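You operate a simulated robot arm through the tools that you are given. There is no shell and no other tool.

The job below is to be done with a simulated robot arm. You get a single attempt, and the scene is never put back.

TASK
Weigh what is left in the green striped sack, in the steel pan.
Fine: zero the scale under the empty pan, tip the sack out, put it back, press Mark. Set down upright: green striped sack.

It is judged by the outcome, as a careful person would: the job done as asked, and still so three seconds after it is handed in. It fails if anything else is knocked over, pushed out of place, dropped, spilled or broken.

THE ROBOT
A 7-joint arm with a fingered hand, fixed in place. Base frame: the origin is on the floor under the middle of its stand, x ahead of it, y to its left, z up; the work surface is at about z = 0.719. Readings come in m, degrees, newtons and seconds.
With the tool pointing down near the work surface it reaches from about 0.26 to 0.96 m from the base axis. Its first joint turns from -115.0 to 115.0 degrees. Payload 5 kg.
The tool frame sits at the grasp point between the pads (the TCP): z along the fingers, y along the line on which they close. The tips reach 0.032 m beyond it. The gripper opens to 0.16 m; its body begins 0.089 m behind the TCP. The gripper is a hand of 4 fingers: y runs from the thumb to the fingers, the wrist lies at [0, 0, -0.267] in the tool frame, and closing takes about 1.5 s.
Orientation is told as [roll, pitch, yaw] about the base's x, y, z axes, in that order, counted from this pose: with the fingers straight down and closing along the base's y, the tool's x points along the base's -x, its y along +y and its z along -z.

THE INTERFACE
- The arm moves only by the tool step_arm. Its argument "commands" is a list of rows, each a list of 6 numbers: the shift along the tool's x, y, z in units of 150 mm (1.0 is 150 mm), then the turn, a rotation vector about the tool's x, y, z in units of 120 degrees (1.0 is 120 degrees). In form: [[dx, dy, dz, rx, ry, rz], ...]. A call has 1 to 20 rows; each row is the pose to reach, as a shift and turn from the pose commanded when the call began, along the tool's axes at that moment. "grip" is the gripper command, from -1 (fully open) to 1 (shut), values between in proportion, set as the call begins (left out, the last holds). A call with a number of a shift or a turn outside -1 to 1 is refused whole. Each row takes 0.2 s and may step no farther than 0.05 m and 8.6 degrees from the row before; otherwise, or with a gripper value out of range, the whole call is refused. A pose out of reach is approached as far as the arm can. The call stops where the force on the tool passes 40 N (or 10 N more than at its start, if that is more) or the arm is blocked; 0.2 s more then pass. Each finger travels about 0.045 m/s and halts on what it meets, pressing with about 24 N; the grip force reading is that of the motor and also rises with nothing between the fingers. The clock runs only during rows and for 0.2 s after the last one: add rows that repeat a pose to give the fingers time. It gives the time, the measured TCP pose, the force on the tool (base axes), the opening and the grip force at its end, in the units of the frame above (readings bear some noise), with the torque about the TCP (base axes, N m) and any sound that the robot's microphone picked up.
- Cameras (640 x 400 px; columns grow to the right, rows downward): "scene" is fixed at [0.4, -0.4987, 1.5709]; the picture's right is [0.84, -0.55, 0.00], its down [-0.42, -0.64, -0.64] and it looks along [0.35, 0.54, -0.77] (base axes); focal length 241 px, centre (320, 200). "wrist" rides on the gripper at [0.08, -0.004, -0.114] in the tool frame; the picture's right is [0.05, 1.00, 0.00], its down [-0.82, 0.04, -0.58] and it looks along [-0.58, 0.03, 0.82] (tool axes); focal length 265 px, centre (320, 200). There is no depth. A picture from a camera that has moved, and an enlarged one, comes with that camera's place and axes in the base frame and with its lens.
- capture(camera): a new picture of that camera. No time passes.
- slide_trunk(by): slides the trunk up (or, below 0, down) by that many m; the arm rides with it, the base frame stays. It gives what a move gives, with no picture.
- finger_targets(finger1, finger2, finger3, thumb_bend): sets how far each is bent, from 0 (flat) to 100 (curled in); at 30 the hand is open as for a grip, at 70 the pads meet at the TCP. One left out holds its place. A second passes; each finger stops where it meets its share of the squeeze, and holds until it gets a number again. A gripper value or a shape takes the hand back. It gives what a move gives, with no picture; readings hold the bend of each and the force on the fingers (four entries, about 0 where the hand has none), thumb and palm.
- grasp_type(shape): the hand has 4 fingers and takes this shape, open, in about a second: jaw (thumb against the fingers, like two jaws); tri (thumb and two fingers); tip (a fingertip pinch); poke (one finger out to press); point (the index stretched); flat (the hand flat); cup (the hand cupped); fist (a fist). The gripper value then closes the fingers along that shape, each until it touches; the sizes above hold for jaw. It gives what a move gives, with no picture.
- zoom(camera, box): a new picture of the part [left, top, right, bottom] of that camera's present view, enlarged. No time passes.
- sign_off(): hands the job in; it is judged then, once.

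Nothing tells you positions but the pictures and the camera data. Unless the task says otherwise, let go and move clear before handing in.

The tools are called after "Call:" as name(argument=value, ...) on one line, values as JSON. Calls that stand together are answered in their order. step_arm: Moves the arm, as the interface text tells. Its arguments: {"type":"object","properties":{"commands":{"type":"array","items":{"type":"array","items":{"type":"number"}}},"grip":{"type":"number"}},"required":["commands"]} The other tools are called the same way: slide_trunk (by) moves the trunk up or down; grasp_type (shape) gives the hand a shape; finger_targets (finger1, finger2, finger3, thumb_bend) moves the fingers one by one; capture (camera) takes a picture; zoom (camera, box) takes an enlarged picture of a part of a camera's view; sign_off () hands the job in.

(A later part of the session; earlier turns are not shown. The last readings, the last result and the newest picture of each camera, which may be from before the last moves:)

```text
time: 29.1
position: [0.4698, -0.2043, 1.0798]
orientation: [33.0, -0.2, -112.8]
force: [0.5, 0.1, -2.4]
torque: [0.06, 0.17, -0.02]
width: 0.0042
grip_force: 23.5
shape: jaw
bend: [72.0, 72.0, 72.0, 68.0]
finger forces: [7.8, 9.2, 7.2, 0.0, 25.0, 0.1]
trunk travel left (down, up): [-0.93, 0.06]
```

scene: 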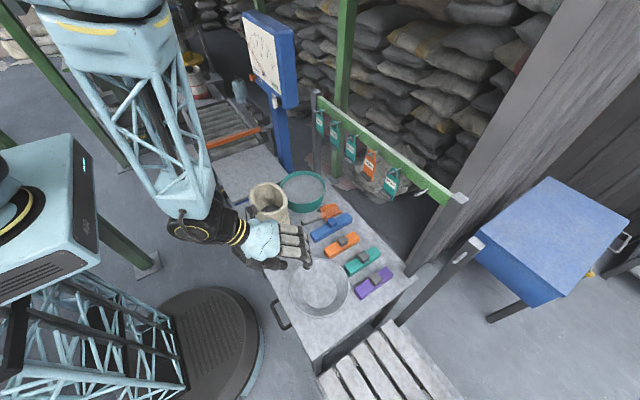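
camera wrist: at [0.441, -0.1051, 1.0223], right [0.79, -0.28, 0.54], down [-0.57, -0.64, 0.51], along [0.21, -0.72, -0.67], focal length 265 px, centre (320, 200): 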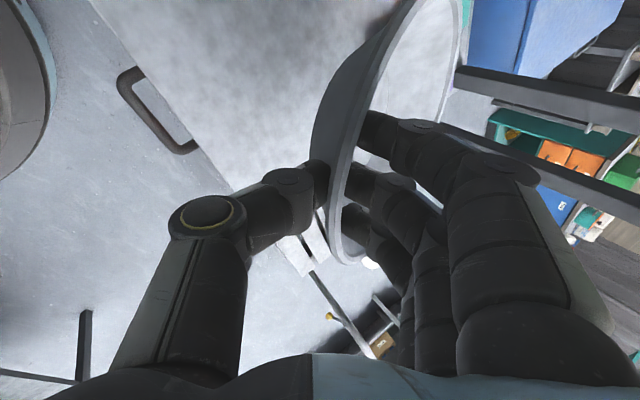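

Now swinging about the base axis toward the scale in four equal arcs, keeping the same arm posture.

Call:
step_arm(commands=[[0.2252, -0.0062, -0.004, 0, 0.01716, -0.02642], [0.4493, -0.0249, -0.0162, 0, 0.03431, -0.05284], [0.6716, -0.0559, -0.0363, 0, 0.05146, -0.07926], [0.8909, -0.0992, -0.0644, 0, 0.06862, -0.10568]])

Call:
step_arm(commands=[[0.2252, -0.0062, -0.004, 0, 0.01716, -0.02642], [0.4493, -0.0249, -0.0162, 0, 0.03431, -0.05284], [0.6716, -0.0559, -0.0363, 0, 0.05146, -0.07926], [0.8909, -0.0992, -0.0644, 0, 0.06862, -0.10568]])

Call:
capture(camera="scene")

```text
time: 30.1
position: [0.507, -0.0745, 1.0796]
orientation: [33.0, -0.3, -97.7]
force: [1.0, 0.4, -1.1]
torque: [-0.01, 0.2, 0.01]
width: 0.0045
grip_force: 24.4
shape: jaw
bend: [72.0, 72.0, 72.0, 68.0]
finger forces: [7.6, 9.0, 7.2, 0.0, 24.6, 0.0]
trunk travel left (down, up): [-0.93, 0.06]
```

```text
time: 31.1
position: [0.5048, 0.0605, 1.0776]
orientation: [32.8, -0.3, -82.6]
force: [-0.6, 1.1, -3.0]
torque: [-0.01, 0.16, 0.01]
width: 0.0044
grip_force: 23.6
shape: jaw
bend: [72.0, 72.0, 72.0, 68.0]
finger forces: [7.7, 8.9, 7.3, 0.0, 24.4, 0.0]
trunk travel left (down, up): [-0.93, 0.06]
```

```text
taken
```

scene: 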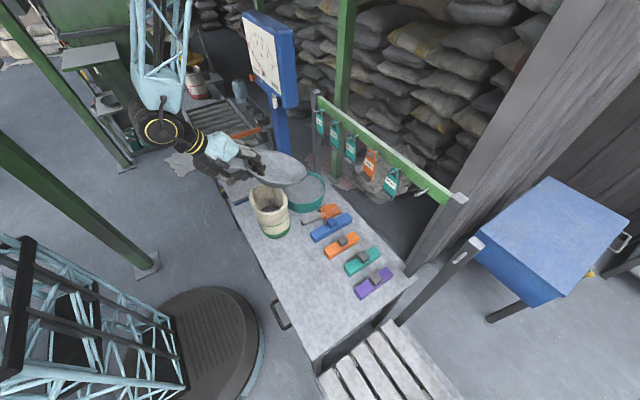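

The pan is carried safely above the sack and sieve. Continuing the swing toward the platform.

Call:
step_arm(commands=[[0.2252, -0.0062, -0.004, 0, 0.01716, -0.02642], [0.4493, -0.0249, -0.0162, 0, 0.03431, -0.05284], [0.6716, -0.0559, -0.0363, 0, 0.05146, -0.07926], [0.8909, -0.0992, -0.0644, 0, 0.06862, -0.10568]])

Call:
step_arm(commands=[[0.2252, -0.0062, -0.004, 0, 0.01716, -0.02642], [0.4493, -0.0249, -0.0162, 0, 0.03431, -0.05284], [0.6716, -0.0559, -0.0363, 0, 0.05146, -0.07926], [0.8909, -0.0992, -0.0644, 0, 0.06862, -0.10568]])

Call:
capture(camera="scene")

Call:
capture(camera="wrist")

```text
time: 32.1
position: [0.4678, 0.1894, 1.0792]
orientation: [32.7, -0.2, -67.4]
force: [-0.2, -0.2, -1.5]
torque: [-0.12, 0.19, -0.01]
width: 0.004
grip_force: 24.4
shape: jaw
bend: [72.0, 72.0, 72.0, 68.0]
finger forces: [7.9, 8.9, 7.4, 0.0, 24.5, 0.0]
trunk travel left (down, up): [-0.93, 0.06]
```

```text
time: 33.1
position: [0.4036, 0.3089, 1.0762]
orientation: [32.8, -0.1, -52.3]
force: [0.2, 1.5, -2.5]
torque: [-0.13, 0.13, 0.0]
width: 0.0043
grip_force: 23.7
shape: jaw
bend: [72.0, 72.0, 72.0, 68.0]
finger forces: [7.8, 8.9, 7.5, 0.1, 24.5, 0.0]
trunk travel left (down, up): [-0.93, 0.06]
```

```text
taken
```

scene: 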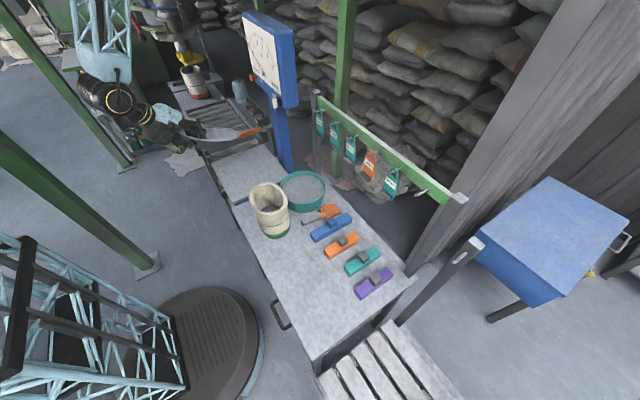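

```text
taken
camera wrist: at [0.302, 0.332, 1.1706], right [0.63, 0.56, 0.54], down [0.28, -0.81, 0.51], along [0.72, -0.17, -0.67], focal length 265 px, centre (320, 200)
```

wrist: 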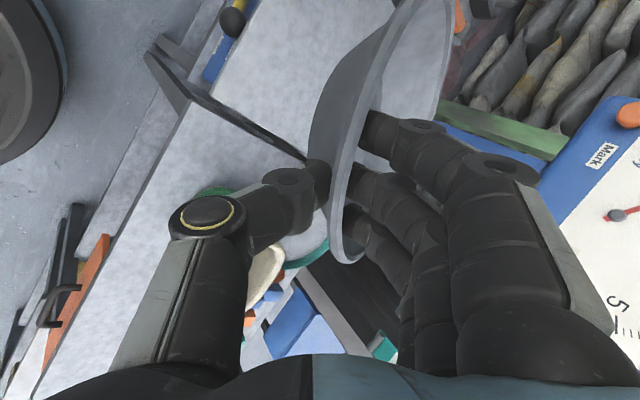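

The pan is now at the scale's azimuth. Let me check the platform's exact extents before extending and lowering.

Call:
zoom(camera="scene", box=[150, 90, 330, 220])

```text
3.08 times, centred on (240, 155) of scene
camera zoom: at [0.4, -0.4987, 1.5709], right [0.84, -0.55, 0.0], down [-0.42, -0.64, -0.64], along [0.35, 0.54, -0.77], focal length 742 px, centre (566, 338)
```

zoom: 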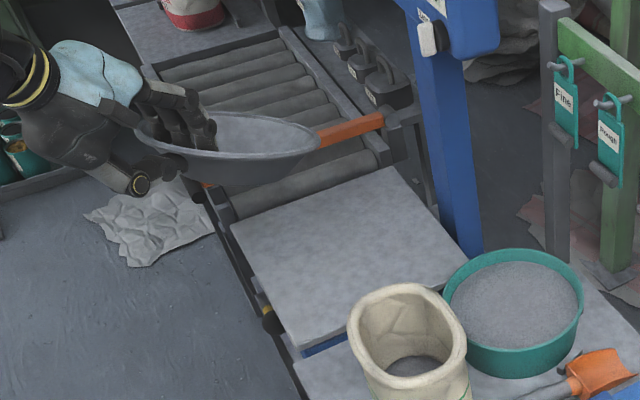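

Platform top is flush with the bench (z ≈ 0.72), spanning x 0.445–0.735, y 0.30–0.62. I'll extend radially 0.135 m so the pan centre comes over (0.59, 0.455).

Call:
step_arm(commands=[[0, 0.189, 0.1225, 0, 0, 0], [0, 0.378, 0.245, 0, 0, 0], [0, 0.566, 0.3675, 0, 0, 0], [0, 0.755, 0.49, 0, 0, 0]])

Call:
capture(camera="wrist")

Call:
zoom(camera="scene", box=[150, 60, 330, 190])

```text
time: 34.1
position: [0.5105, 0.3892, 1.0765]
orientation: [32.7, -0.2, -52.2]
force: [0.1, -0.1, -2.8]
torque: [-0.13, 0.16, 0.01]
width: 0.0042
grip_force: 23.8
shape: jaw
bend: [72.0, 72.0, 72.0, 68.0]
finger forces: [8.4, 8.8, 8.2, 0.0, 25.7, 0.1]
trunk travel left (down, up): [-0.93, 0.06]
```

```text
taken
camera wrist: at [0.4091, 0.4138, 1.1697], right [0.63, 0.56, 0.54], down [0.28, -0.81, 0.51], along [0.72, -0.17, -0.67], focal length 265 px, centre (320, 200)
```

wrist: 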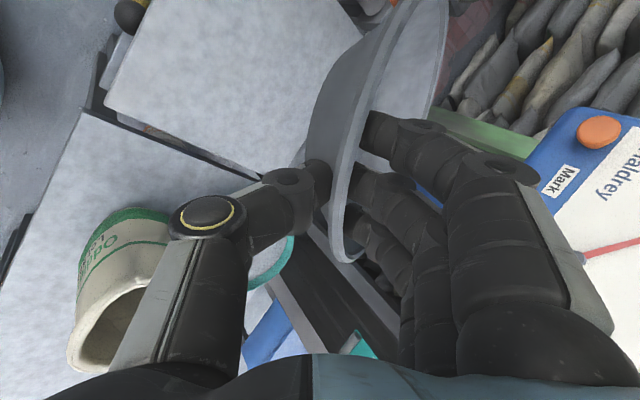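

```text
3.08 times, centred on (240, 125) of scene
camera zoom: at [0.4, -0.4987, 1.5709], right [0.84, -0.55, 0.0], down [-0.42, -0.64, -0.64], along [0.35, 0.54, -0.77], focal length 742 px, centre (566, 431)
```

zoom: 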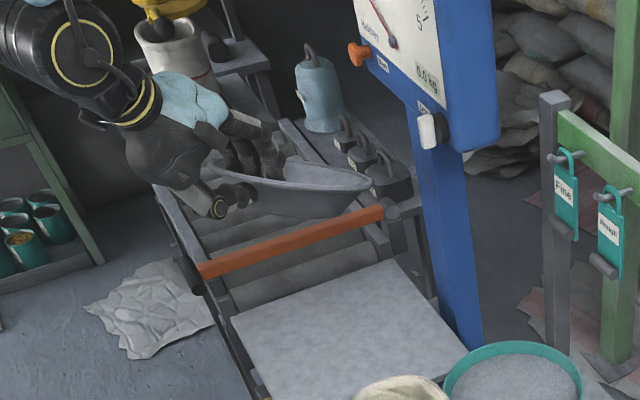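

Pan clears the panel. Lowering by trunk 0.18 and checking.

Call:
slide_trunk(by=-0.18)

Call:
capture(camera="wrist")

Call:
zoom(camera="scene", box=[160, 80, 340, 210])

```text
time: 36.1
position: [0.5098, 0.3895, 0.8968]
orientation: [32.8, -0.1, -52.3]
force: [0.3, 0.1, -2.0]
torque: [-0.07, 0.14, -0.03]
width: 0.0041
grip_force: 24.4
shape: jaw
bend: [72.0, 72.0, 72.0, 68.0]
finger forces: [8.5, 8.8, 8.2, 0.1, 25.3, 0.0]
trunk travel left (down, up): [-0.75, 0.24]
```

```text
taken
camera wrist: at [0.4086, 0.4132, 0.9901], right [0.63, 0.55, 0.54], down [0.28, -0.81, 0.51], along [0.72, -0.17, -0.67], focal length 265 px, centre (320, 200)
```

wrist: 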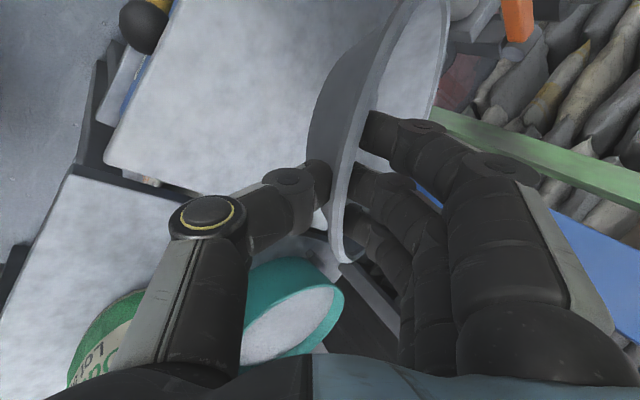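

```text
3.08 times, centred on (250, 145) of scene
camera zoom: at [0.4, -0.4987, 1.5709], right [0.84, -0.55, 0.0], down [-0.42, -0.64, -0.64], along [0.35, 0.54, -0.77], focal length 742 px, centre (535, 369)
```

zoom: 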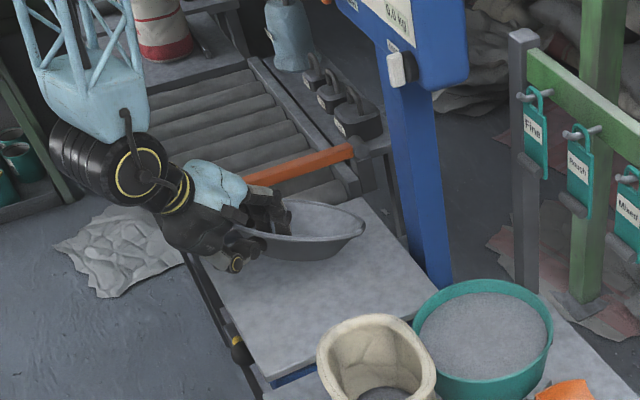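

The pan hovers above the platform with a slight droop. I'll tilt the hand about 12° further to level the pan before setting it down.

Call:
step_arm(commands=[[0, 0, 0, -0.035, 0, 0], [0, 0, 0, -0.07, 0, 0], [0, 0, 0, -0.105, 0, 0], [0, 0, 0, -0.105, 0, 0]])

Call:
zoom(camera="scene", box=[200, 110, 300, 190])

```text
time: 37.1
position: [0.5093, 0.3897, 0.8966]
orientation: [45.4, -0.2, -52.4]
force: [-0.5, 0.2, -2.2]
torque: [-0.12, 0.17, -0.04]
width: 0.0041
grip_force: 24.3
shape: jaw
bend: [72.0, 72.0, 72.0, 68.0]
finger forces: [8.5, 8.8, 8.2, 0.0, 25.7, 0.0]
trunk travel left (down, up): [-0.75, 0.24]
```

```text
5.00 times, centred on (250, 150) of scene
camera zoom: at [0.4, -0.4987, 1.5709], right [0.84, -0.55, 0.0], down [-0.42, -0.64, -0.64], along [0.35, 0.54, -0.77], focal length 1205 px, centre (670, 450)
```

zoom: 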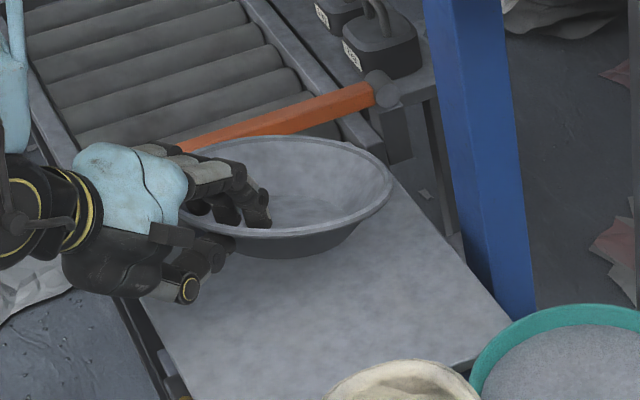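

The pan still droops ~14° but I don't want the thumb to hit the platform with more tilt. I'll lower so the far base edge touches first, then let it hinge flat.

Call:
slide_trunk(by=-0.075)

Call:
zoom(camera="scene", box=[200, 120, 300, 200])

Call:
capture(camera="wrist")

```text
time: 38.2
position: [0.5096, 0.3895, 0.8201]
orientation: [45.4, -0.2, -52.3]
force: [-1.0, 0.0, -1.8]
torque: [-0.1, 0.15, 0.02]
width: 0.0043
grip_force: 23.9
shape: jaw
bend: [72.0, 72.0, 72.0, 68.0]
finger forces: [8.5, 8.7, 8.2, 0.0, 25.8, 0.0]
trunk travel left (down, up): [-0.675, 0.315]
```

```text
5.00 times, centred on (250, 160) of scene
camera zoom: at [0.4, -0.4987, 1.5709], right [0.84, -0.55, 0.0], down [-0.42, -0.64, -0.64], along [0.35, 0.54, -0.77], focal length 1205 px, centre (670, 400)
```

zoom: 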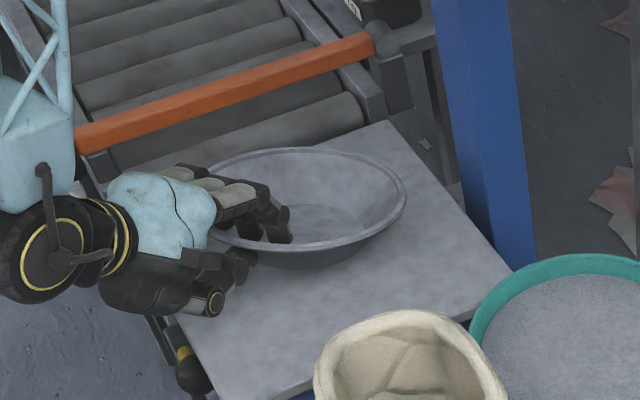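

```text
taken
camera wrist: at [0.3939, 0.4023, 0.8986], right [0.52, 0.47, 0.71], down [0.2, -0.88, 0.44], along [0.83, -0.09, -0.55], focal length 265 px, centre (320, 200)
```

wrist: 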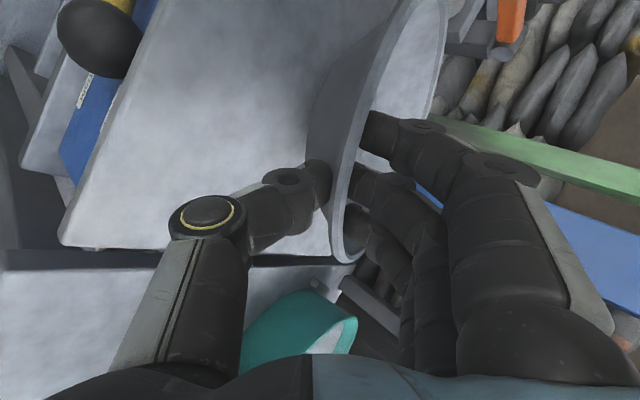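

Lowering in small arm steps with force monitoring.

Call:
step_arm(commands=[[0, -0.0475, 0.0468, 0, 0, 0], [0, -0.095, 0.0936, 0, 0, 0], [0, -0.1425, 0.1404, 0, 0, 0]])

Call:
zoom(camera="scene", box=[200, 120, 300, 200])

```text
time: 39.0
position: [0.511, 0.391, 0.7923]
orientation: [45.5, -0.2, -52.3]
force: [-1.2, -0.3, -0.9]
torque: [0.03, 0.02, 0.01]
width: 0.0042
grip_force: 24.1
shape: jaw
bend: [72.0, 72.0, 72.0, 68.0]
finger forces: [7.8, 7.8, 7.6, 0.0, 22.8, 0.1]
trunk travel left (down, up): [-0.675, 0.315]
```

```text
5.00 times, centred on (250, 160) of scene
camera zoom: at [0.4, -0.4987, 1.5709], right [0.84, -0.55, 0.0], down [-0.42, -0.64, -0.64], along [0.35, 0.54, -0.77], focal length 1205 px, centre (670, 400)
```

zoom: 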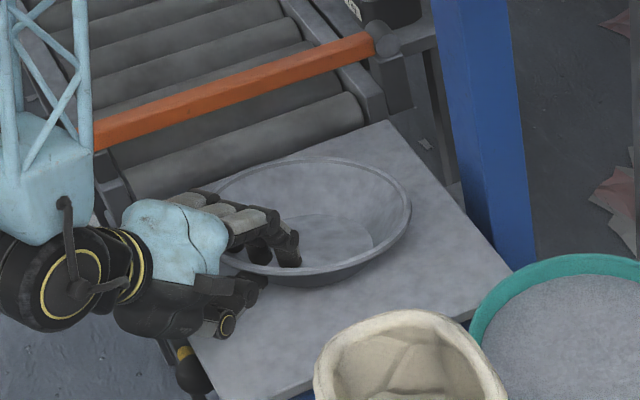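

The far edge touched down. Continuing down about 2 cm so it hinges flat.

Call:
step_arm(commands=[[0, -0.0238, 0.0234, 0, 0, 0], [0, -0.0475, 0.0468, 0, 0, 0], [0, -0.0713, 0.0702, 0, 0, 0]])

Call:
zoom(camera="scene", box=[200, 120, 300, 200])

Call:
capture(camera="wrist")

```text
time: 39.8
position: [0.5121, 0.3903, 0.7769]
orientation: [45.4, -0.2, -52.4]
force: [-0.5, 0.5, -0.1]
torque: [0.04, -0.07, -0.01]
width: 0.0042
grip_force: 24.0
shape: jaw
bend: [73.0, 72.0, 72.0, 68.0]
finger forces: [7.8, 7.2, 7.8, 0.0, 21.8, 0.0]
trunk travel left (down, up): [-0.675, 0.315]
```

```text
5.00 times, centred on (250, 160) of scene
camera zoom: at [0.4, -0.4987, 1.5709], right [0.84, -0.55, 0.0], down [-0.42, -0.64, -0.64], along [0.35, 0.54, -0.77], focal length 1205 px, centre (670, 400)
```

zoom: 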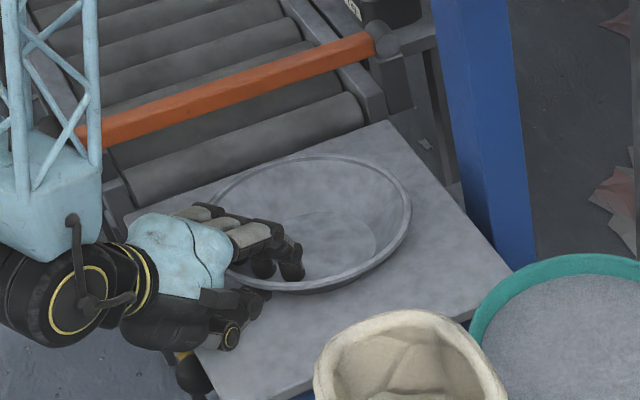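

```text
taken
camera wrist: at [0.3951, 0.4022, 0.8537], right [0.52, 0.47, 0.71], down [0.2, -0.88, 0.44], along [0.83, -0.09, -0.55], focal length 265 px, centre (320, 200)
```

wrist: 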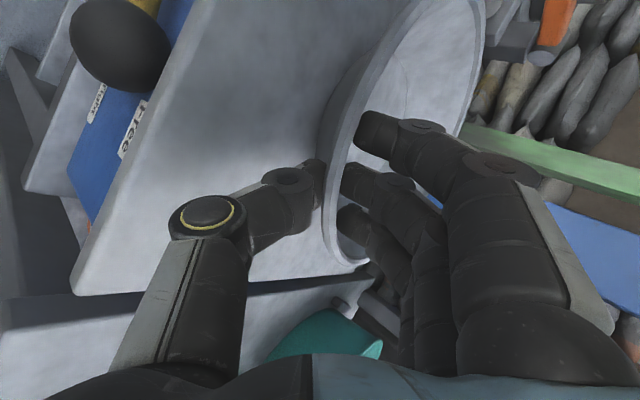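

I notice a lever with a "Free" label on the scale's base; I'll examine it. First finish setting the pan down.

Call:
step_arm(commands=[[0, -0.015, 0.015, 0, 0, 0], [0, -0.03, 0.03, 0, 0, 0]])

Call:
zoom(camera="wrist", box=[20, 0, 200, 300])

Call:
zoom(camera="scene", box=[200, 120, 300, 220])

```text
time: 40.4
position: [0.5103, 0.3907, 0.7715]
orientation: [45.5, -0.1, -52.3]
force: [-0.3, -1.2, 6.3]
torque: [0.0, -0.26, -0.05]
width: 0.0038
grip_force: 24.1
shape: jaw
bend: [73.0, 72.0, 72.0, 68.0]
finger forces: [7.7, 8.1, 9.5, 0.1, 20.7, 0.1]
trunk travel left (down, up): [-0.675, 0.315]
```

```text
1.33 times, centred on (110, 150) of wrist
camera zoom: at [0.3941, 0.4025, 0.8474], right [0.52, 0.47, 0.71], down [0.2, -0.88, 0.44], along [0.83, -0.09, -0.55], focal length 354 px, centre (600, 267)
```

zoom: 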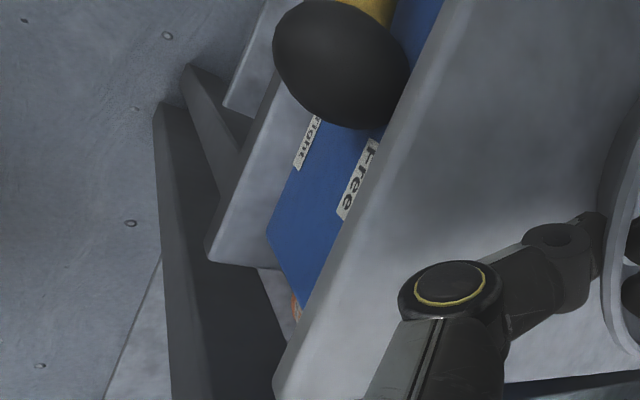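

```text
4.00 times, centred on (250, 170) of scene
camera zoom: at [0.4, -0.4987, 1.5709], right [0.84, -0.55, 0.0], down [-0.42, -0.64, -0.64], along [0.35, 0.54, -0.77], focal length 964 px, centre (600, 320)
```

zoom: 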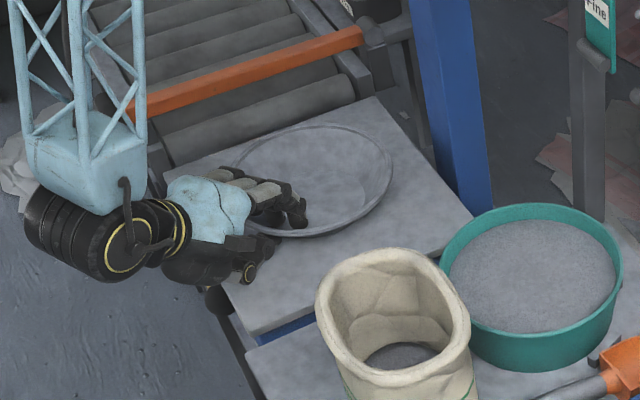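

The pan sits flat now (light 6 N contact). There's also a ball lever marked "Free"/"Tight" on the scale base, which I'll check. Releasing the rim gently and backing out along the finger line.

Call:
step_arm(commands=[[0, 0, 0, 0, 0, 0], [0, 0, 0, 0, 0, 0], [0, 0, 0, 0, 0, 0]], grip=0.7)

Call:
capture(camera="wrist")

```text
time: 41.2
position: [0.5098, 0.3906, 0.7696]
orientation: [45.4, 0.0, -52.4]
force: [0.5, -0.4, 3.6]
torque: [0.14, -0.09, -0.01]
width: 0.0243
grip_force: 0.1
shape: jaw
bend: [72.0, 72.0, 72.0, 70.0]
finger forces: [2.4, 0.0, 1.3, 0.0, 0.0, 0.0]
trunk travel left (down, up): [-0.675, 0.315]
```

```text
taken
camera wrist: at [0.3941, 0.4025, 0.8469], right [0.52, 0.47, 0.71], down [0.2, -0.88, 0.44], along [0.83, -0.09, -0.55], focal length 265 px, centre (320, 200)
```

wrist: 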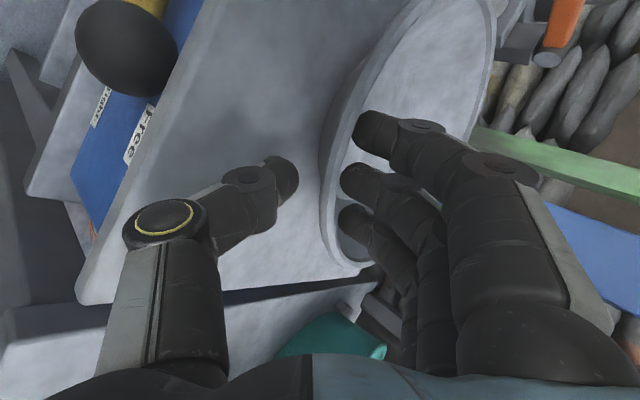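

Thumb is clear; fingers still lightly touch inside. I'll shift 7 mm off the wall and retreat along the finger axis.

Call:
step_arm(commands=[[0, 0.045, -0.01, 0, 0, 0], [0, 0.05, -0.08, 0, 0, 0], [0, 0.05, -0.16, 0, 0, 0], [0, 0.05, -0.28, 0, 0, 0], [0, 0.05, -0.45, 0, 0, 0], [0, 0.05, -0.7, 0, 0, 0]])

Call:
capture(camera="wrist")

Call:
zoom(camera="scene", box=[180, 60, 320, 220])

```text
time: 42.6
position: [0.4507, 0.3475, 0.8473]
orientation: [45.3, -0.2, -52.4]
force: [-0.2, -0.5, 0.7]
torque: [-0.01, -0.03, 0.0]
width: 0.0239
grip_force: 0.0
shape: jaw
bend: [72.0, 72.0, 72.0, 70.0]
finger forces: [0.1, 0.0, 0.0, 0.0, 0.1, 0.0]
trunk travel left (down, up): [-0.675, 0.315]
```

```text
taken
camera wrist: at [0.3356, 0.3588, 0.9242], right [0.52, 0.47, 0.71], down [0.2, -0.88, 0.44], along [0.83, -0.09, -0.55], focal length 265 px, centre (320, 200)
```

wrist: 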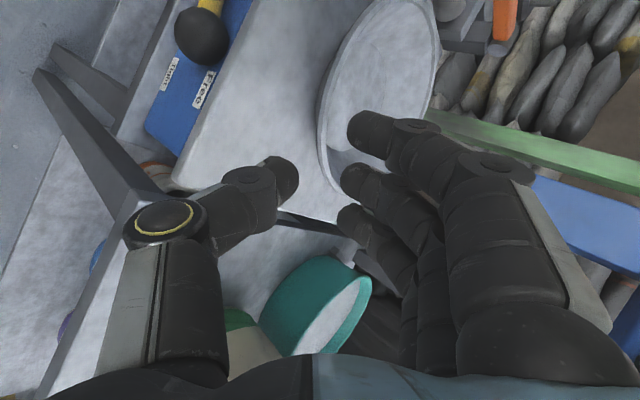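

```text
2.50 times, centred on (250, 140) of scene
camera zoom: at [0.4, -0.4987, 1.5709], right [0.84, -0.55, 0.0], down [-0.42, -0.64, -0.64], along [0.35, 0.54, -0.77], focal length 602 px, centre (495, 350)
```

zoom: 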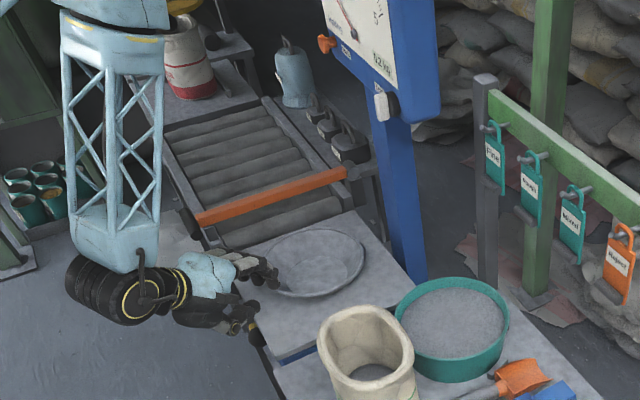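

The pan is on the platform. Let me read the display and the lever.

Call:
zoom(camera="scene", box=[235, 0, 305, 110])

Call:
zoom(camera="wrist", box=[130, 0, 260, 120])

```text
3.64 times, centred on (270, 55) of scene
camera zoom: at [0.4, -0.4987, 1.5709], right [0.84, -0.55, 0.0], down [-0.42, -0.64, -0.64], along [0.35, 0.54, -0.77], focal length 876 px, centre (502, 727)
```

zoom: 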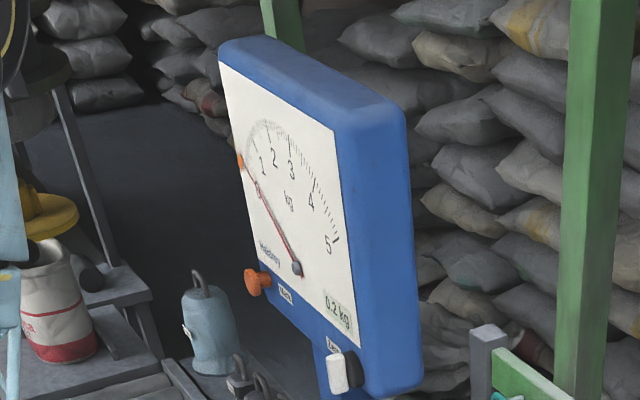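

```text
3.33 times, centred on (195, 60) of wrist
camera zoom: at [0.3356, 0.3588, 0.9242], right [0.52, 0.47, 0.71], down [0.2, -0.88, 0.44], along [0.83, -0.09, -0.55], focal length 885 px, centre (737, 667)
```

zoom: 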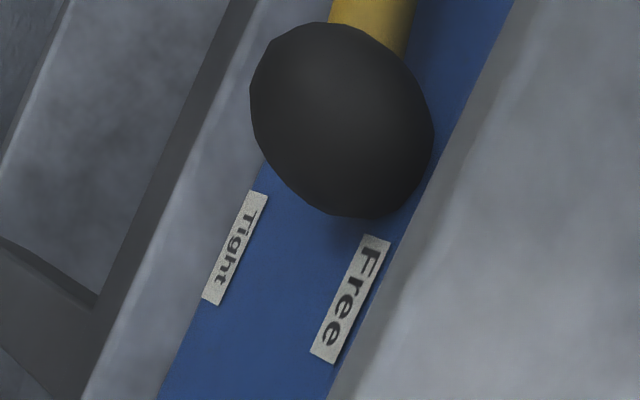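

The display reads 0.2 kg with the empty pan, so the scale is free and live. Next is the Zero knob: I'll raise the trunk and turn the hand to point horizontally at the panel, closing sideways.

Call:
slide_trunk(by=0.15)

Call:
step_arm(commands=[[-0.058, 0.082, -0.003, -0.0042, -0.0448, -0.0514], [-0.115, 0.163, -0.007, -0.0084, -0.0896, -0.1027], [-0.173, 0.245, -0.01, -0.0125, -0.1345, -0.1541], [-0.231, 0.327, -0.013, -0.0167, -0.1793, -0.2055], [-0.288, 0.409, -0.017, -0.0209, -0.2241, -0.2568], [-0.346, 0.49, -0.02, -0.0251, -0.2689, -0.3082], [-0.403, 0.572, -0.024, -0.0293, -0.3137, -0.3595], [-0.461, 0.654, -0.027, -0.0335, -0.3585, -0.4109], [-0.519, 0.736, -0.03, -0.0376, -0.4034, -0.4623], [-0.576, 0.817, -0.034, -0.0418, -0.4482, -0.5136], [-0.634, 0.899, -0.037, -0.046, -0.493, -0.565]])

Call:
capture(camera="wrist")

Call:
capture(camera="scene")

```text
time: 44.4
position: [0.4533, 0.3473, 0.9973]
orientation: [45.4, -0.1, -52.2]
force: [0.2, 0.1, 0.9]
torque: [0.0, 0.01, -0.05]
width: 0.0237
grip_force: 0.0
shape: jaw
bend: [72.0, 72.0, 72.0, 70.0]
finger forces: [0.0, 0.0, 0.0, 0.0, 0.1, 0.0]
trunk travel left (down, up): [-0.825, 0.165]
```

```text
time: 46.8
position: [0.5806, 0.3264, 1.0978]
orientation: [-132.8, -89.8, 132.9]
force: [1.2, 0.2, 0.0]
torque: [-0.01, -0.01, 0.0]
width: 0.0237
grip_force: 0.0
shape: jaw
bend: [72.0, 72.0, 72.0, 70.0]
finger forces: [0.1, 0.0, 0.1, 0.0, 0.0, 0.1]
trunk travel left (down, up): [-0.825, 0.165]
```

```text
taken
camera wrist: at [0.4671, 0.3217, 1.0173], right [0.0, 1.0, -0.05], down [-0.58, 0.04, 0.81], along [0.81, 0.03, 0.58], focal length 265 px, centre (320, 200)
```

wrist: 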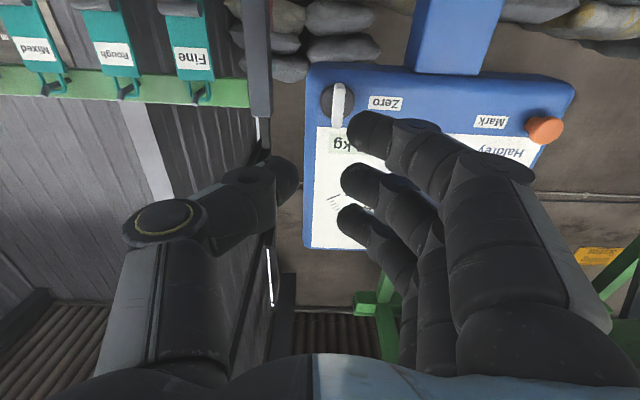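

```text
taken
```

scene: 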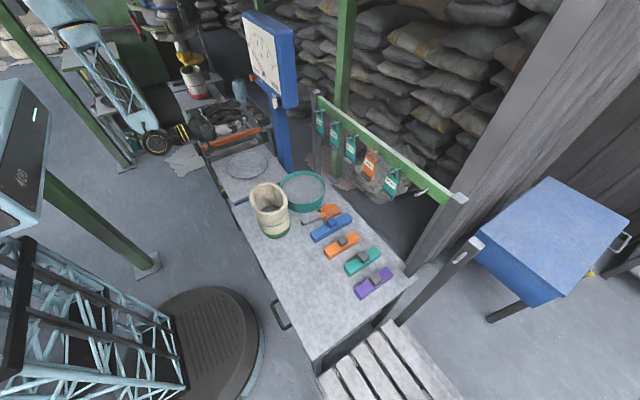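

Hand now points straight at the panel. Zooming on the knob for shape and position.

Call:
zoom(camera="wrist", box=[300, 60, 420, 160])

Call:
zoom(camera="scene", box=[255, 70, 305, 120])

```text
4.00 times, centred on (360, 110) of wrist
camera zoom: at [0.4671, 0.3217, 1.0173], right [0.0, 1.0, -0.05], down [-0.58, 0.04, 0.81], along [0.81, 0.03, 0.58], focal length 1062 px, centre (160, 560)
```

zoom: 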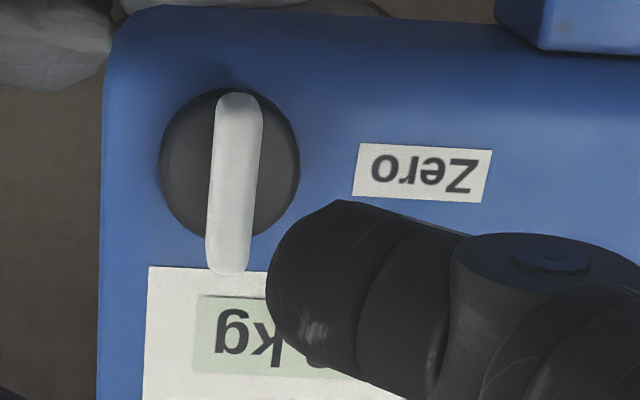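

```text
8.00 times, centred on (280, 95) of scene
camera zoom: at [0.4, -0.4987, 1.5709], right [0.84, -0.55, 0.0], down [-0.42, -0.64, -0.64], along [0.35, 0.54, -0.77], focal length 1928 px, centre (640, 1040)
```

zoom: 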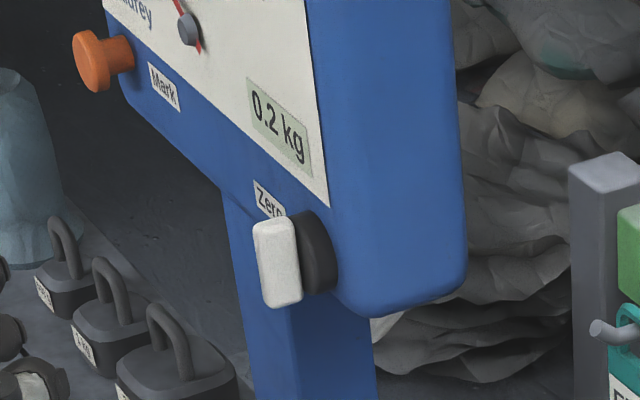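

The knob is a wing bar about 43 mm tall at roughly (0.737, 0.3445, 1.094), panel face x ≈ 0.759. I'll approach it with the hand slightly opened, stopping short to verify alignment.

Call:
step_arm(commands=[[0.011, 0.03, 0.16, 0, 0, 0], [0.022, 0.06, 0.32, 0, 0, 0], [0.034, 0.09, 0.48, 0, 0, 0], [0.045, 0.121, 0.6, 0, 0, 0]], grip=0.4)

Call:
capture(camera="wrist")

Call:
zoom(camera="scene", box=[235, 60, 315, 130])

```text
time: 47.8
position: [0.6711, 0.3446, 1.0913]
orientation: [-115.2, -89.9, 115.3]
force: [-0.5, 0.5, 0.3]
torque: [0.03, -0.01, 0.03]
width: 0.0473
grip_force: 0.0
shape: jaw
bend: [73.0, 73.0, 73.0, 70.0]
finger forces: [0.0, 0.1, 0.0, 0.1, 0.1, 0.0]
trunk travel left (down, up): [-0.825, 0.165]
```

```text
taken
camera wrist: at [0.5572, 0.3392, 1.0101], right [0.0, 1.0, -0.05], down [-0.58, 0.04, 0.81], along [0.82, 0.03, 0.58], focal length 265 px, centre (320, 200)
```

wrist: 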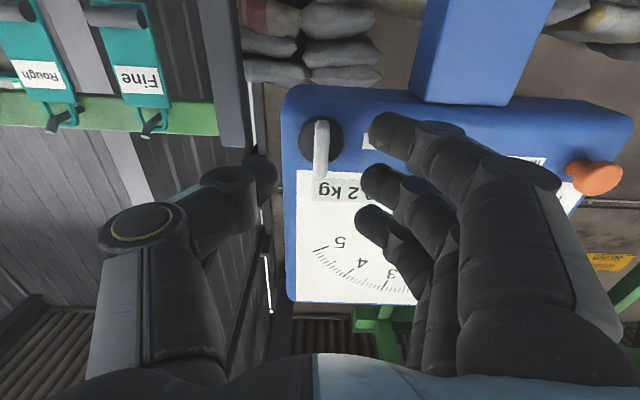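

```text
5.71 times, centred on (275, 95) of scene
camera zoom: at [0.4, -0.4987, 1.5709], right [0.84, -0.55, 0.0], down [-0.42, -0.64, -0.64], along [0.35, 0.54, -0.77], focal length 1377 px, centre (577, 800)
```

zoom: 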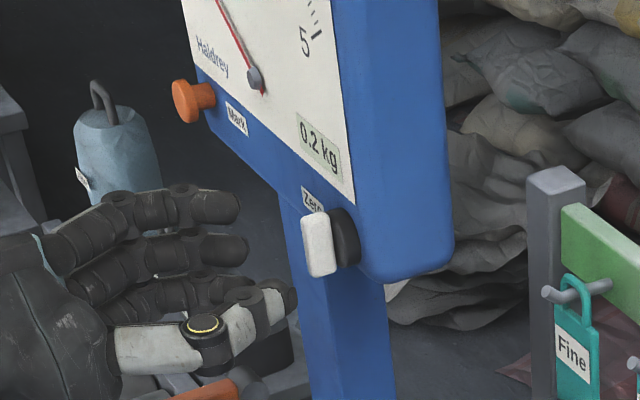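

The bar lines up with the thumb/middle-finger gap. Advancing 40 mm and closing on it.

Call:
step_arm(commands=[[0, 0, 0.1, 0, 0, 0], [0, 0, 0.2, 0, 0, 0], [0, 0, 0.26, 0, 0, 0]])

Call:
step_arm(commands=[[0, 0, 0, 0, 0, 0], [0, 0, 0, 0, 0, 0], [0, 0, 0, 0, 0, 0], [0, 0, 0, 0, 0, 0], [0, 0, 0, 0, 0, 0]], grip=0.9)

Call:
capture(camera="wrist")

Call:
zoom(camera="scene", box=[235, 60, 315, 130])

```text
time: 48.6
position: [0.7107, 0.345, 1.0896]
orientation: [-114.0, -90.0, 113.9]
force: [0.1, -0.1, 0.7]
torque: [-0.01, -0.02, -0.02]
width: 0.0475
grip_force: 0.0
shape: jaw
bend: [73.0, 73.0, 73.0, 70.0]
finger forces: [0.0, 0.1, 0.0, 0.1, 0.1, 0.0]
trunk travel left (down, up): [-0.825, 0.165]
```

```text
time: 49.8
position: [0.7104, 0.3457, 1.0904]
orientation: [-137.9, -89.9, 137.8]
force: [-0.6, -0.3, -0.6]
torque: [0.01, -0.02, 0.0]
width: 0.0087
grip_force: 0.0
shape: jaw
bend: [71.0, 71.0, 71.0, 70.0]
finger forces: [0.0, 0.3, 0.0, 0.0, 0.6, 0.0]
trunk travel left (down, up): [-0.825, 0.165]
```

```text
taken
camera wrist: at [0.5966, 0.3408, 1.0107], right [0.0, 1.0, -0.05], down [-0.58, 0.04, 0.81], along [0.82, 0.03, 0.58], focal length 265 px, centre (320, 200)
```

wrist: 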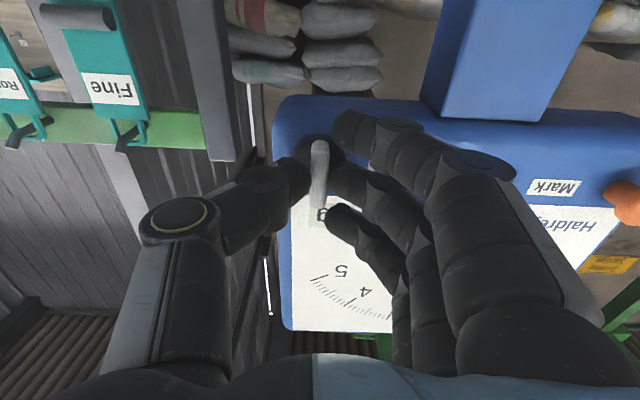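

```text
5.71 times, centred on (275, 95) of scene
camera zoom: at [0.4, -0.4987, 1.5709], right [0.84, -0.55, 0.0], down [-0.42, -0.64, -0.64], along [0.35, 0.54, -0.77], focal length 1377 px, centre (577, 800)
```

zoom: 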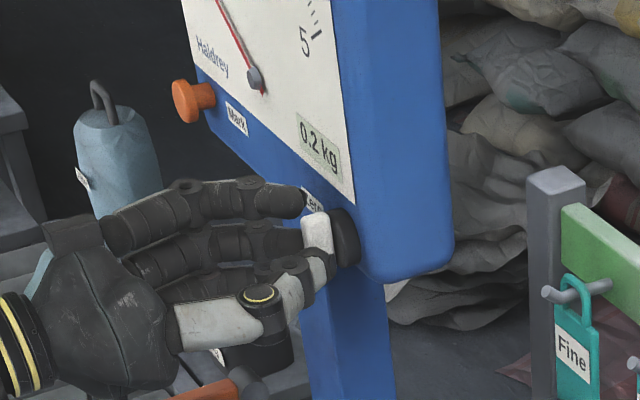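

The wing is between thumb and middle finger and the display stays visible to the scene camera. Closing fully, then trying a small turn while watching the display.

Call:
step_arm(commands=[[0, 0, 0, 0, 0, 0], [0, 0, 0, 0, 0, 0], [0, 0, 0, 0, 0, 0]], grip=1.0)

Call:
step_arm(commands=[[0, 0, 0, 0, 0, 0.05], [0, 0, 0, 0, 0, 0.1], [0, 0, 0, 0, 0, 0.15]])

Call:
zoom(camera="scene", box=[235, 50, 315, 120])

```text
time: 50.6
position: [0.711, 0.3445, 1.091]
orientation: [-135.2, -90.0, 135.2]
force: [0.2, -2.8, -0.4]
torque: [0.01, 0.04, -0.03]
width: 0.0002
grip_force: 24.0
shape: jaw
bend: [68.0, 70.0, 70.0, 70.0]
finger forces: [0.0, 11.3, 5.7, 0.0, 18.5, 0.0]
trunk travel left (down, up): [-0.825, 0.165]
```

```text
time: 51.4
position: [0.711, 0.3449, 1.0911]
orientation: [90.2, -72.0, -90.1]
force: [3.6, -2.7, -2.1]
torque: [0.0, 0.07, -0.03]
width: 0.0004
grip_force: 24.1
shape: jaw
bend: [68.0, 70.0, 70.0, 70.0]
finger forces: [0.0, 10.7, 5.5, 0.1, 17.2, 0.1]
trunk travel left (down, up): [-0.825, 0.165]
```

```text
5.71 times, centred on (275, 85) of scene
camera zoom: at [0.4, -0.4987, 1.5709], right [0.84, -0.55, 0.0], down [-0.42, -0.64, -0.64], along [0.35, 0.54, -0.77], focal length 1377 px, centre (577, 857)
```

zoom: 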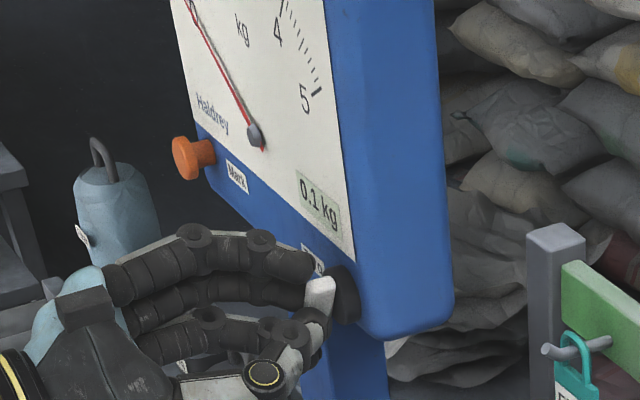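

Turning clockwise by 18° dropped the reading from 0.2 to 0.1 kg, so that's the right direction. Continuing in small steps to find the 0.0 window.

Call:
step_arm(commands=[[0, 0, 0, 0, 0, 0.025], [0, 0, 0, 0, 0, 0.05]])

Call:
zoom(camera="scene", box=[235, 10, 305, 110])

```text
time: 52.0
position: [0.7109, 0.3453, 1.0906]
orientation: [90.2, -66.0, -90.1]
force: [3.8, -1.6, 0.6]
torque: [-0.02, 0.03, 0.03]
width: 0.0001
grip_force: 23.5
shape: jaw
bend: [68.0, 70.0, 70.0, 70.0]
finger forces: [0.0, 11.9, 6.2, 0.0, 15.9, 0.1]
trunk travel left (down, up): [-0.825, 0.165]
```

```text
4.00 times, centred on (270, 60) of scene
camera zoom: at [0.4, -0.4987, 1.5709], right [0.84, -0.55, 0.0], down [-0.42, -0.64, -0.64], along [0.35, 0.54, -0.77], focal length 964 px, centre (520, 760)
```

zoom: 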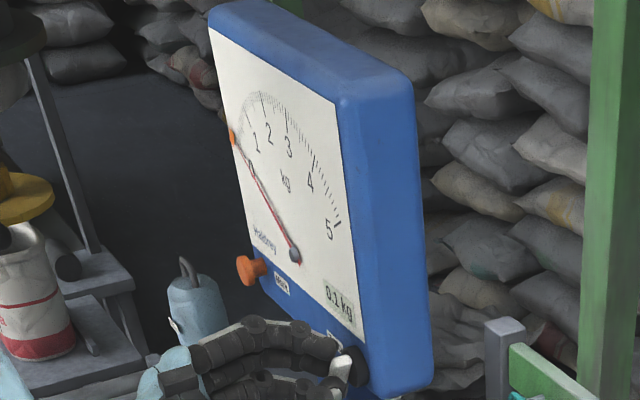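

Still 0.1 kg at 24°. Another 6°.

Call:
step_arm(commands=[[0, 0, 0, 0, 0, 0.025], [0, 0, 0, 0, 0, 0.05]])

Call:
zoom(camera="scene", box=[235, 10, 305, 110])

```text
time: 52.6
position: [0.7103, 0.345, 1.0909]
orientation: [90.2, -60.1, -90.1]
force: [1.0, 0.7, 3.3]
torque: [-0.02, -0.03, 0.08]
width: 0.0001
grip_force: 23.9
shape: jaw
bend: [68.0, 70.0, 70.0, 70.0]
finger forces: [0.0, 13.2, 7.0, 0.0, 15.2, 0.1]
trunk travel left (down, up): [-0.825, 0.165]
```

```text
4.00 times, centred on (270, 60) of scene
camera zoom: at [0.4, -0.4987, 1.5709], right [0.84, -0.55, 0.0], down [-0.42, -0.64, -0.64], along [0.35, 0.54, -0.77], focal length 964 px, centre (520, 760)
```

zoom: 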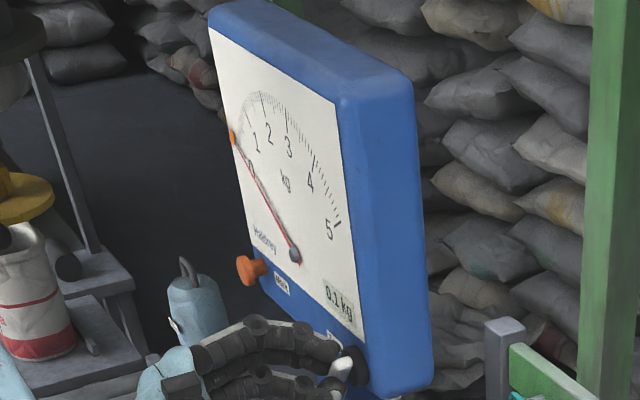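

Still 0.1 kg. Checking that the wing is actually following the hand.

Call:
zoom(camera="wrist", box=[240, 80, 420, 260])

Call:
zoom(camera="scene", box=[255, 70, 305, 120])

```text
2.22 times, centred on (330, 170) of wrist
camera zoom: at [0.5965, 0.3817, 1.0191], right [0.0, 0.89, 0.45], down [-0.58, -0.37, 0.73], along [0.82, -0.26, 0.52], focal length 590 px, centre (298, 267)
```

zoom: 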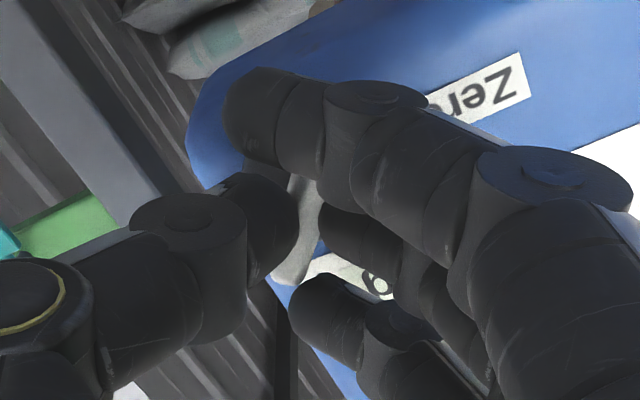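

```text
8.00 times, centred on (280, 95) of scene
camera zoom: at [0.4, -0.4987, 1.5709], right [0.84, -0.55, 0.0], down [-0.42, -0.64, -0.64], along [0.35, 0.54, -0.77], focal length 1928 px, centre (640, 1040)
```

zoom: 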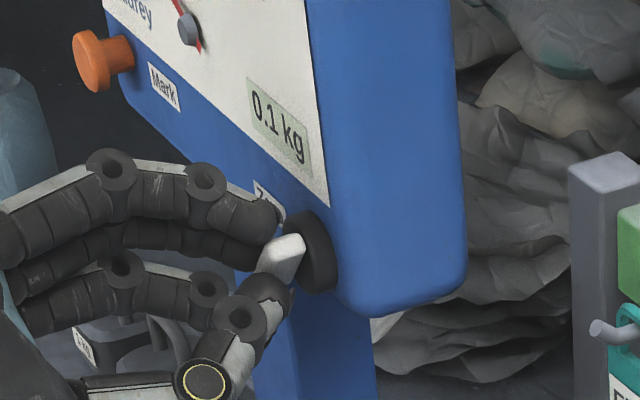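

The wing is turning with the hand. Continuing.

Call:
step_arm(commands=[[0, 0, 0, 0, 0, 0.025], [0, 0, 0, 0, 0, 0.05]])

Call:
zoom(camera="scene", box=[245, 40, 305, 110])

```text
time: 53.2
position: [0.7105, 0.3456, 1.0915]
orientation: [90.2, -54.0, -90.0]
force: [0.5, 0.8, 3.3]
torque: [-0.01, -0.05, 0.06]
width: 0.0
grip_force: 24.4
shape: jaw
bend: [68.0, 70.0, 70.0, 70.0]
finger forces: [0.0, 13.4, 6.8, 0.1, 14.4, 0.0]
trunk travel left (down, up): [-0.825, 0.165]
```

```text
5.71 times, centred on (275, 75) of scene
camera zoom: at [0.4, -0.4987, 1.5709], right [0.84, -0.55, 0.0], down [-0.42, -0.64, -0.64], along [0.35, 0.54, -0.77], focal length 1377 px, centre (577, 914)
```

zoom: 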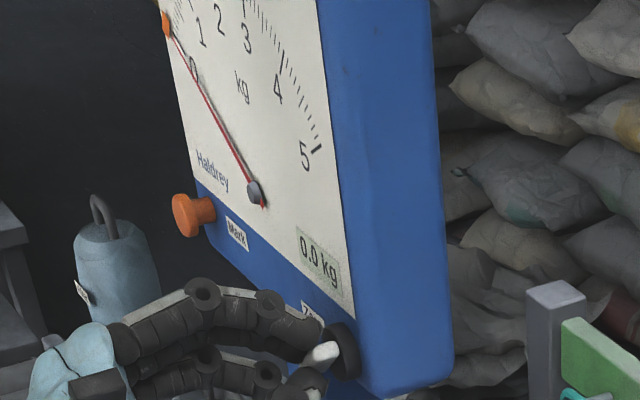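

Display shows 0.0 kg now, at 36°. To centre it properly I'll go on in small steps, watching for the other edge of the 0.0 window.

Call:
step_arm(commands=[[0, 0, 0, 0, 0, 0.025], [0, 0, 0, 0, 0, 0.05], [0, 0, 0, 0, 0, 0.075]])

Call:
zoom(camera="scene", box=[245, 40, 305, 110])

```text
time: 54.0
position: [0.7097, 0.3457, 1.0903]
orientation: [90.1, -45.0, -90.1]
force: [0.0, 1.4, 3.3]
torque: [-0.06, -0.07, 0.1]
width: 0.0
grip_force: 24.3
shape: jaw
bend: [68.0, 70.0, 70.0, 70.0]
finger forces: [0.1, 13.9, 6.9, 0.1, 14.3, 0.0]
trunk travel left (down, up): [-0.825, 0.165]
```

```text
5.71 times, centred on (275, 75) of scene
camera zoom: at [0.4, -0.4987, 1.5709], right [0.84, -0.55, 0.0], down [-0.42, -0.64, -0.64], along [0.35, 0.54, -0.77], focal length 1377 px, centre (577, 914)
```

zoom: 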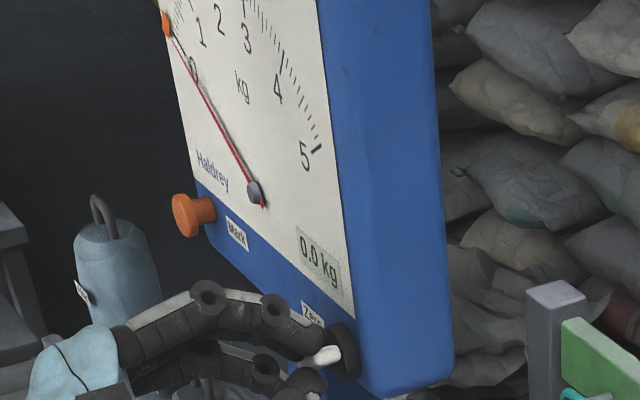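

Still 0.0 at 45°. Continuing to find where it leaves 0.0.

Call:
step_arm(commands=[[0, 0, 0, 0, 0, 0.025], [0, 0, 0, 0, 0, 0.05]])

Call:
zoom(camera="scene", box=[245, 40, 305, 110])

```text
time: 54.6
position: [0.7106, 0.3465, 1.092]
orientation: [90.2, -39.0, -90.0]
force: [-0.1, 1.4, 2.2]
torque: [-0.02, -0.06, 0.08]
width: 0.0001
grip_force: 24.8
shape: jaw
bend: [68.0, 70.0, 70.0, 70.0]
finger forces: [0.0, 13.5, 6.3, 0.0, 14.7, 0.1]
trunk travel left (down, up): [-0.825, 0.165]
```

```text
5.71 times, centred on (275, 75) of scene
camera zoom: at [0.4, -0.4987, 1.5709], right [0.84, -0.55, 0.0], down [-0.42, -0.64, -0.64], along [0.35, 0.54, -0.77], focal length 1377 px, centre (577, 914)
```

zoom: 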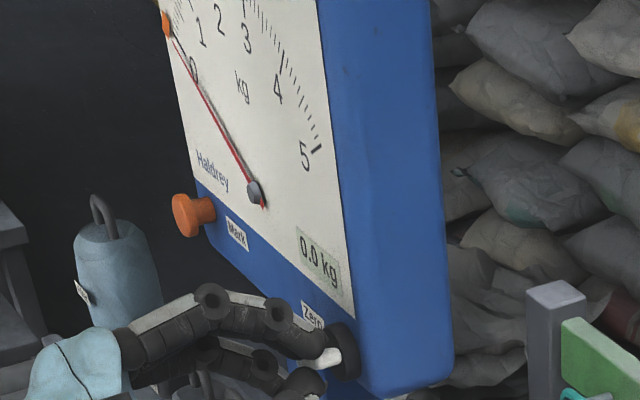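

Still 0.0 at 51°. Another 6°.

Call:
step_arm(commands=[[0, 0, 0, 0, 0, 0.025], [0, 0, 0, 0, 0, 0.05]])

Call:
zoom(camera="scene", box=[245, 40, 305, 110])

```text
time: 55.2
position: [0.7103, 0.3462, 1.0895]
orientation: [90.1, -33.0, -89.8]
force: [-4.9, 1.7, 1.7]
torque: [-0.04, -0.05, 0.04]
width: 0.0002
grip_force: 24.0
shape: jaw
bend: [68.0, 70.0, 70.0, 70.0]
finger forces: [0.1, 14.0, 6.9, 0.0, 16.5, 0.0]
trunk travel left (down, up): [-0.825, 0.165]
```

```text
5.71 times, centred on (275, 75) of scene
camera zoom: at [0.4, -0.4987, 1.5709], right [0.84, -0.55, 0.0], down [-0.42, -0.64, -0.64], along [0.35, 0.54, -0.77], focal length 1377 px, centre (577, 914)
```

zoom: 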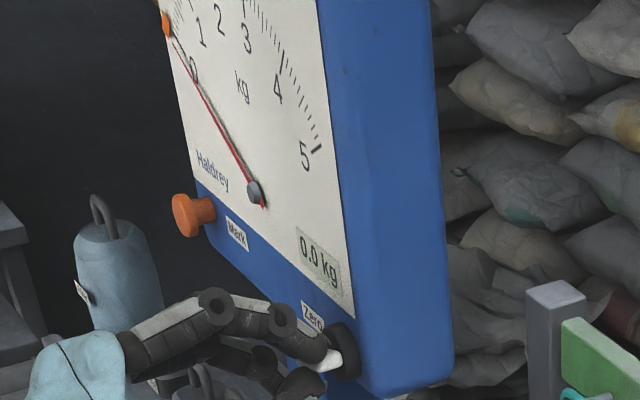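

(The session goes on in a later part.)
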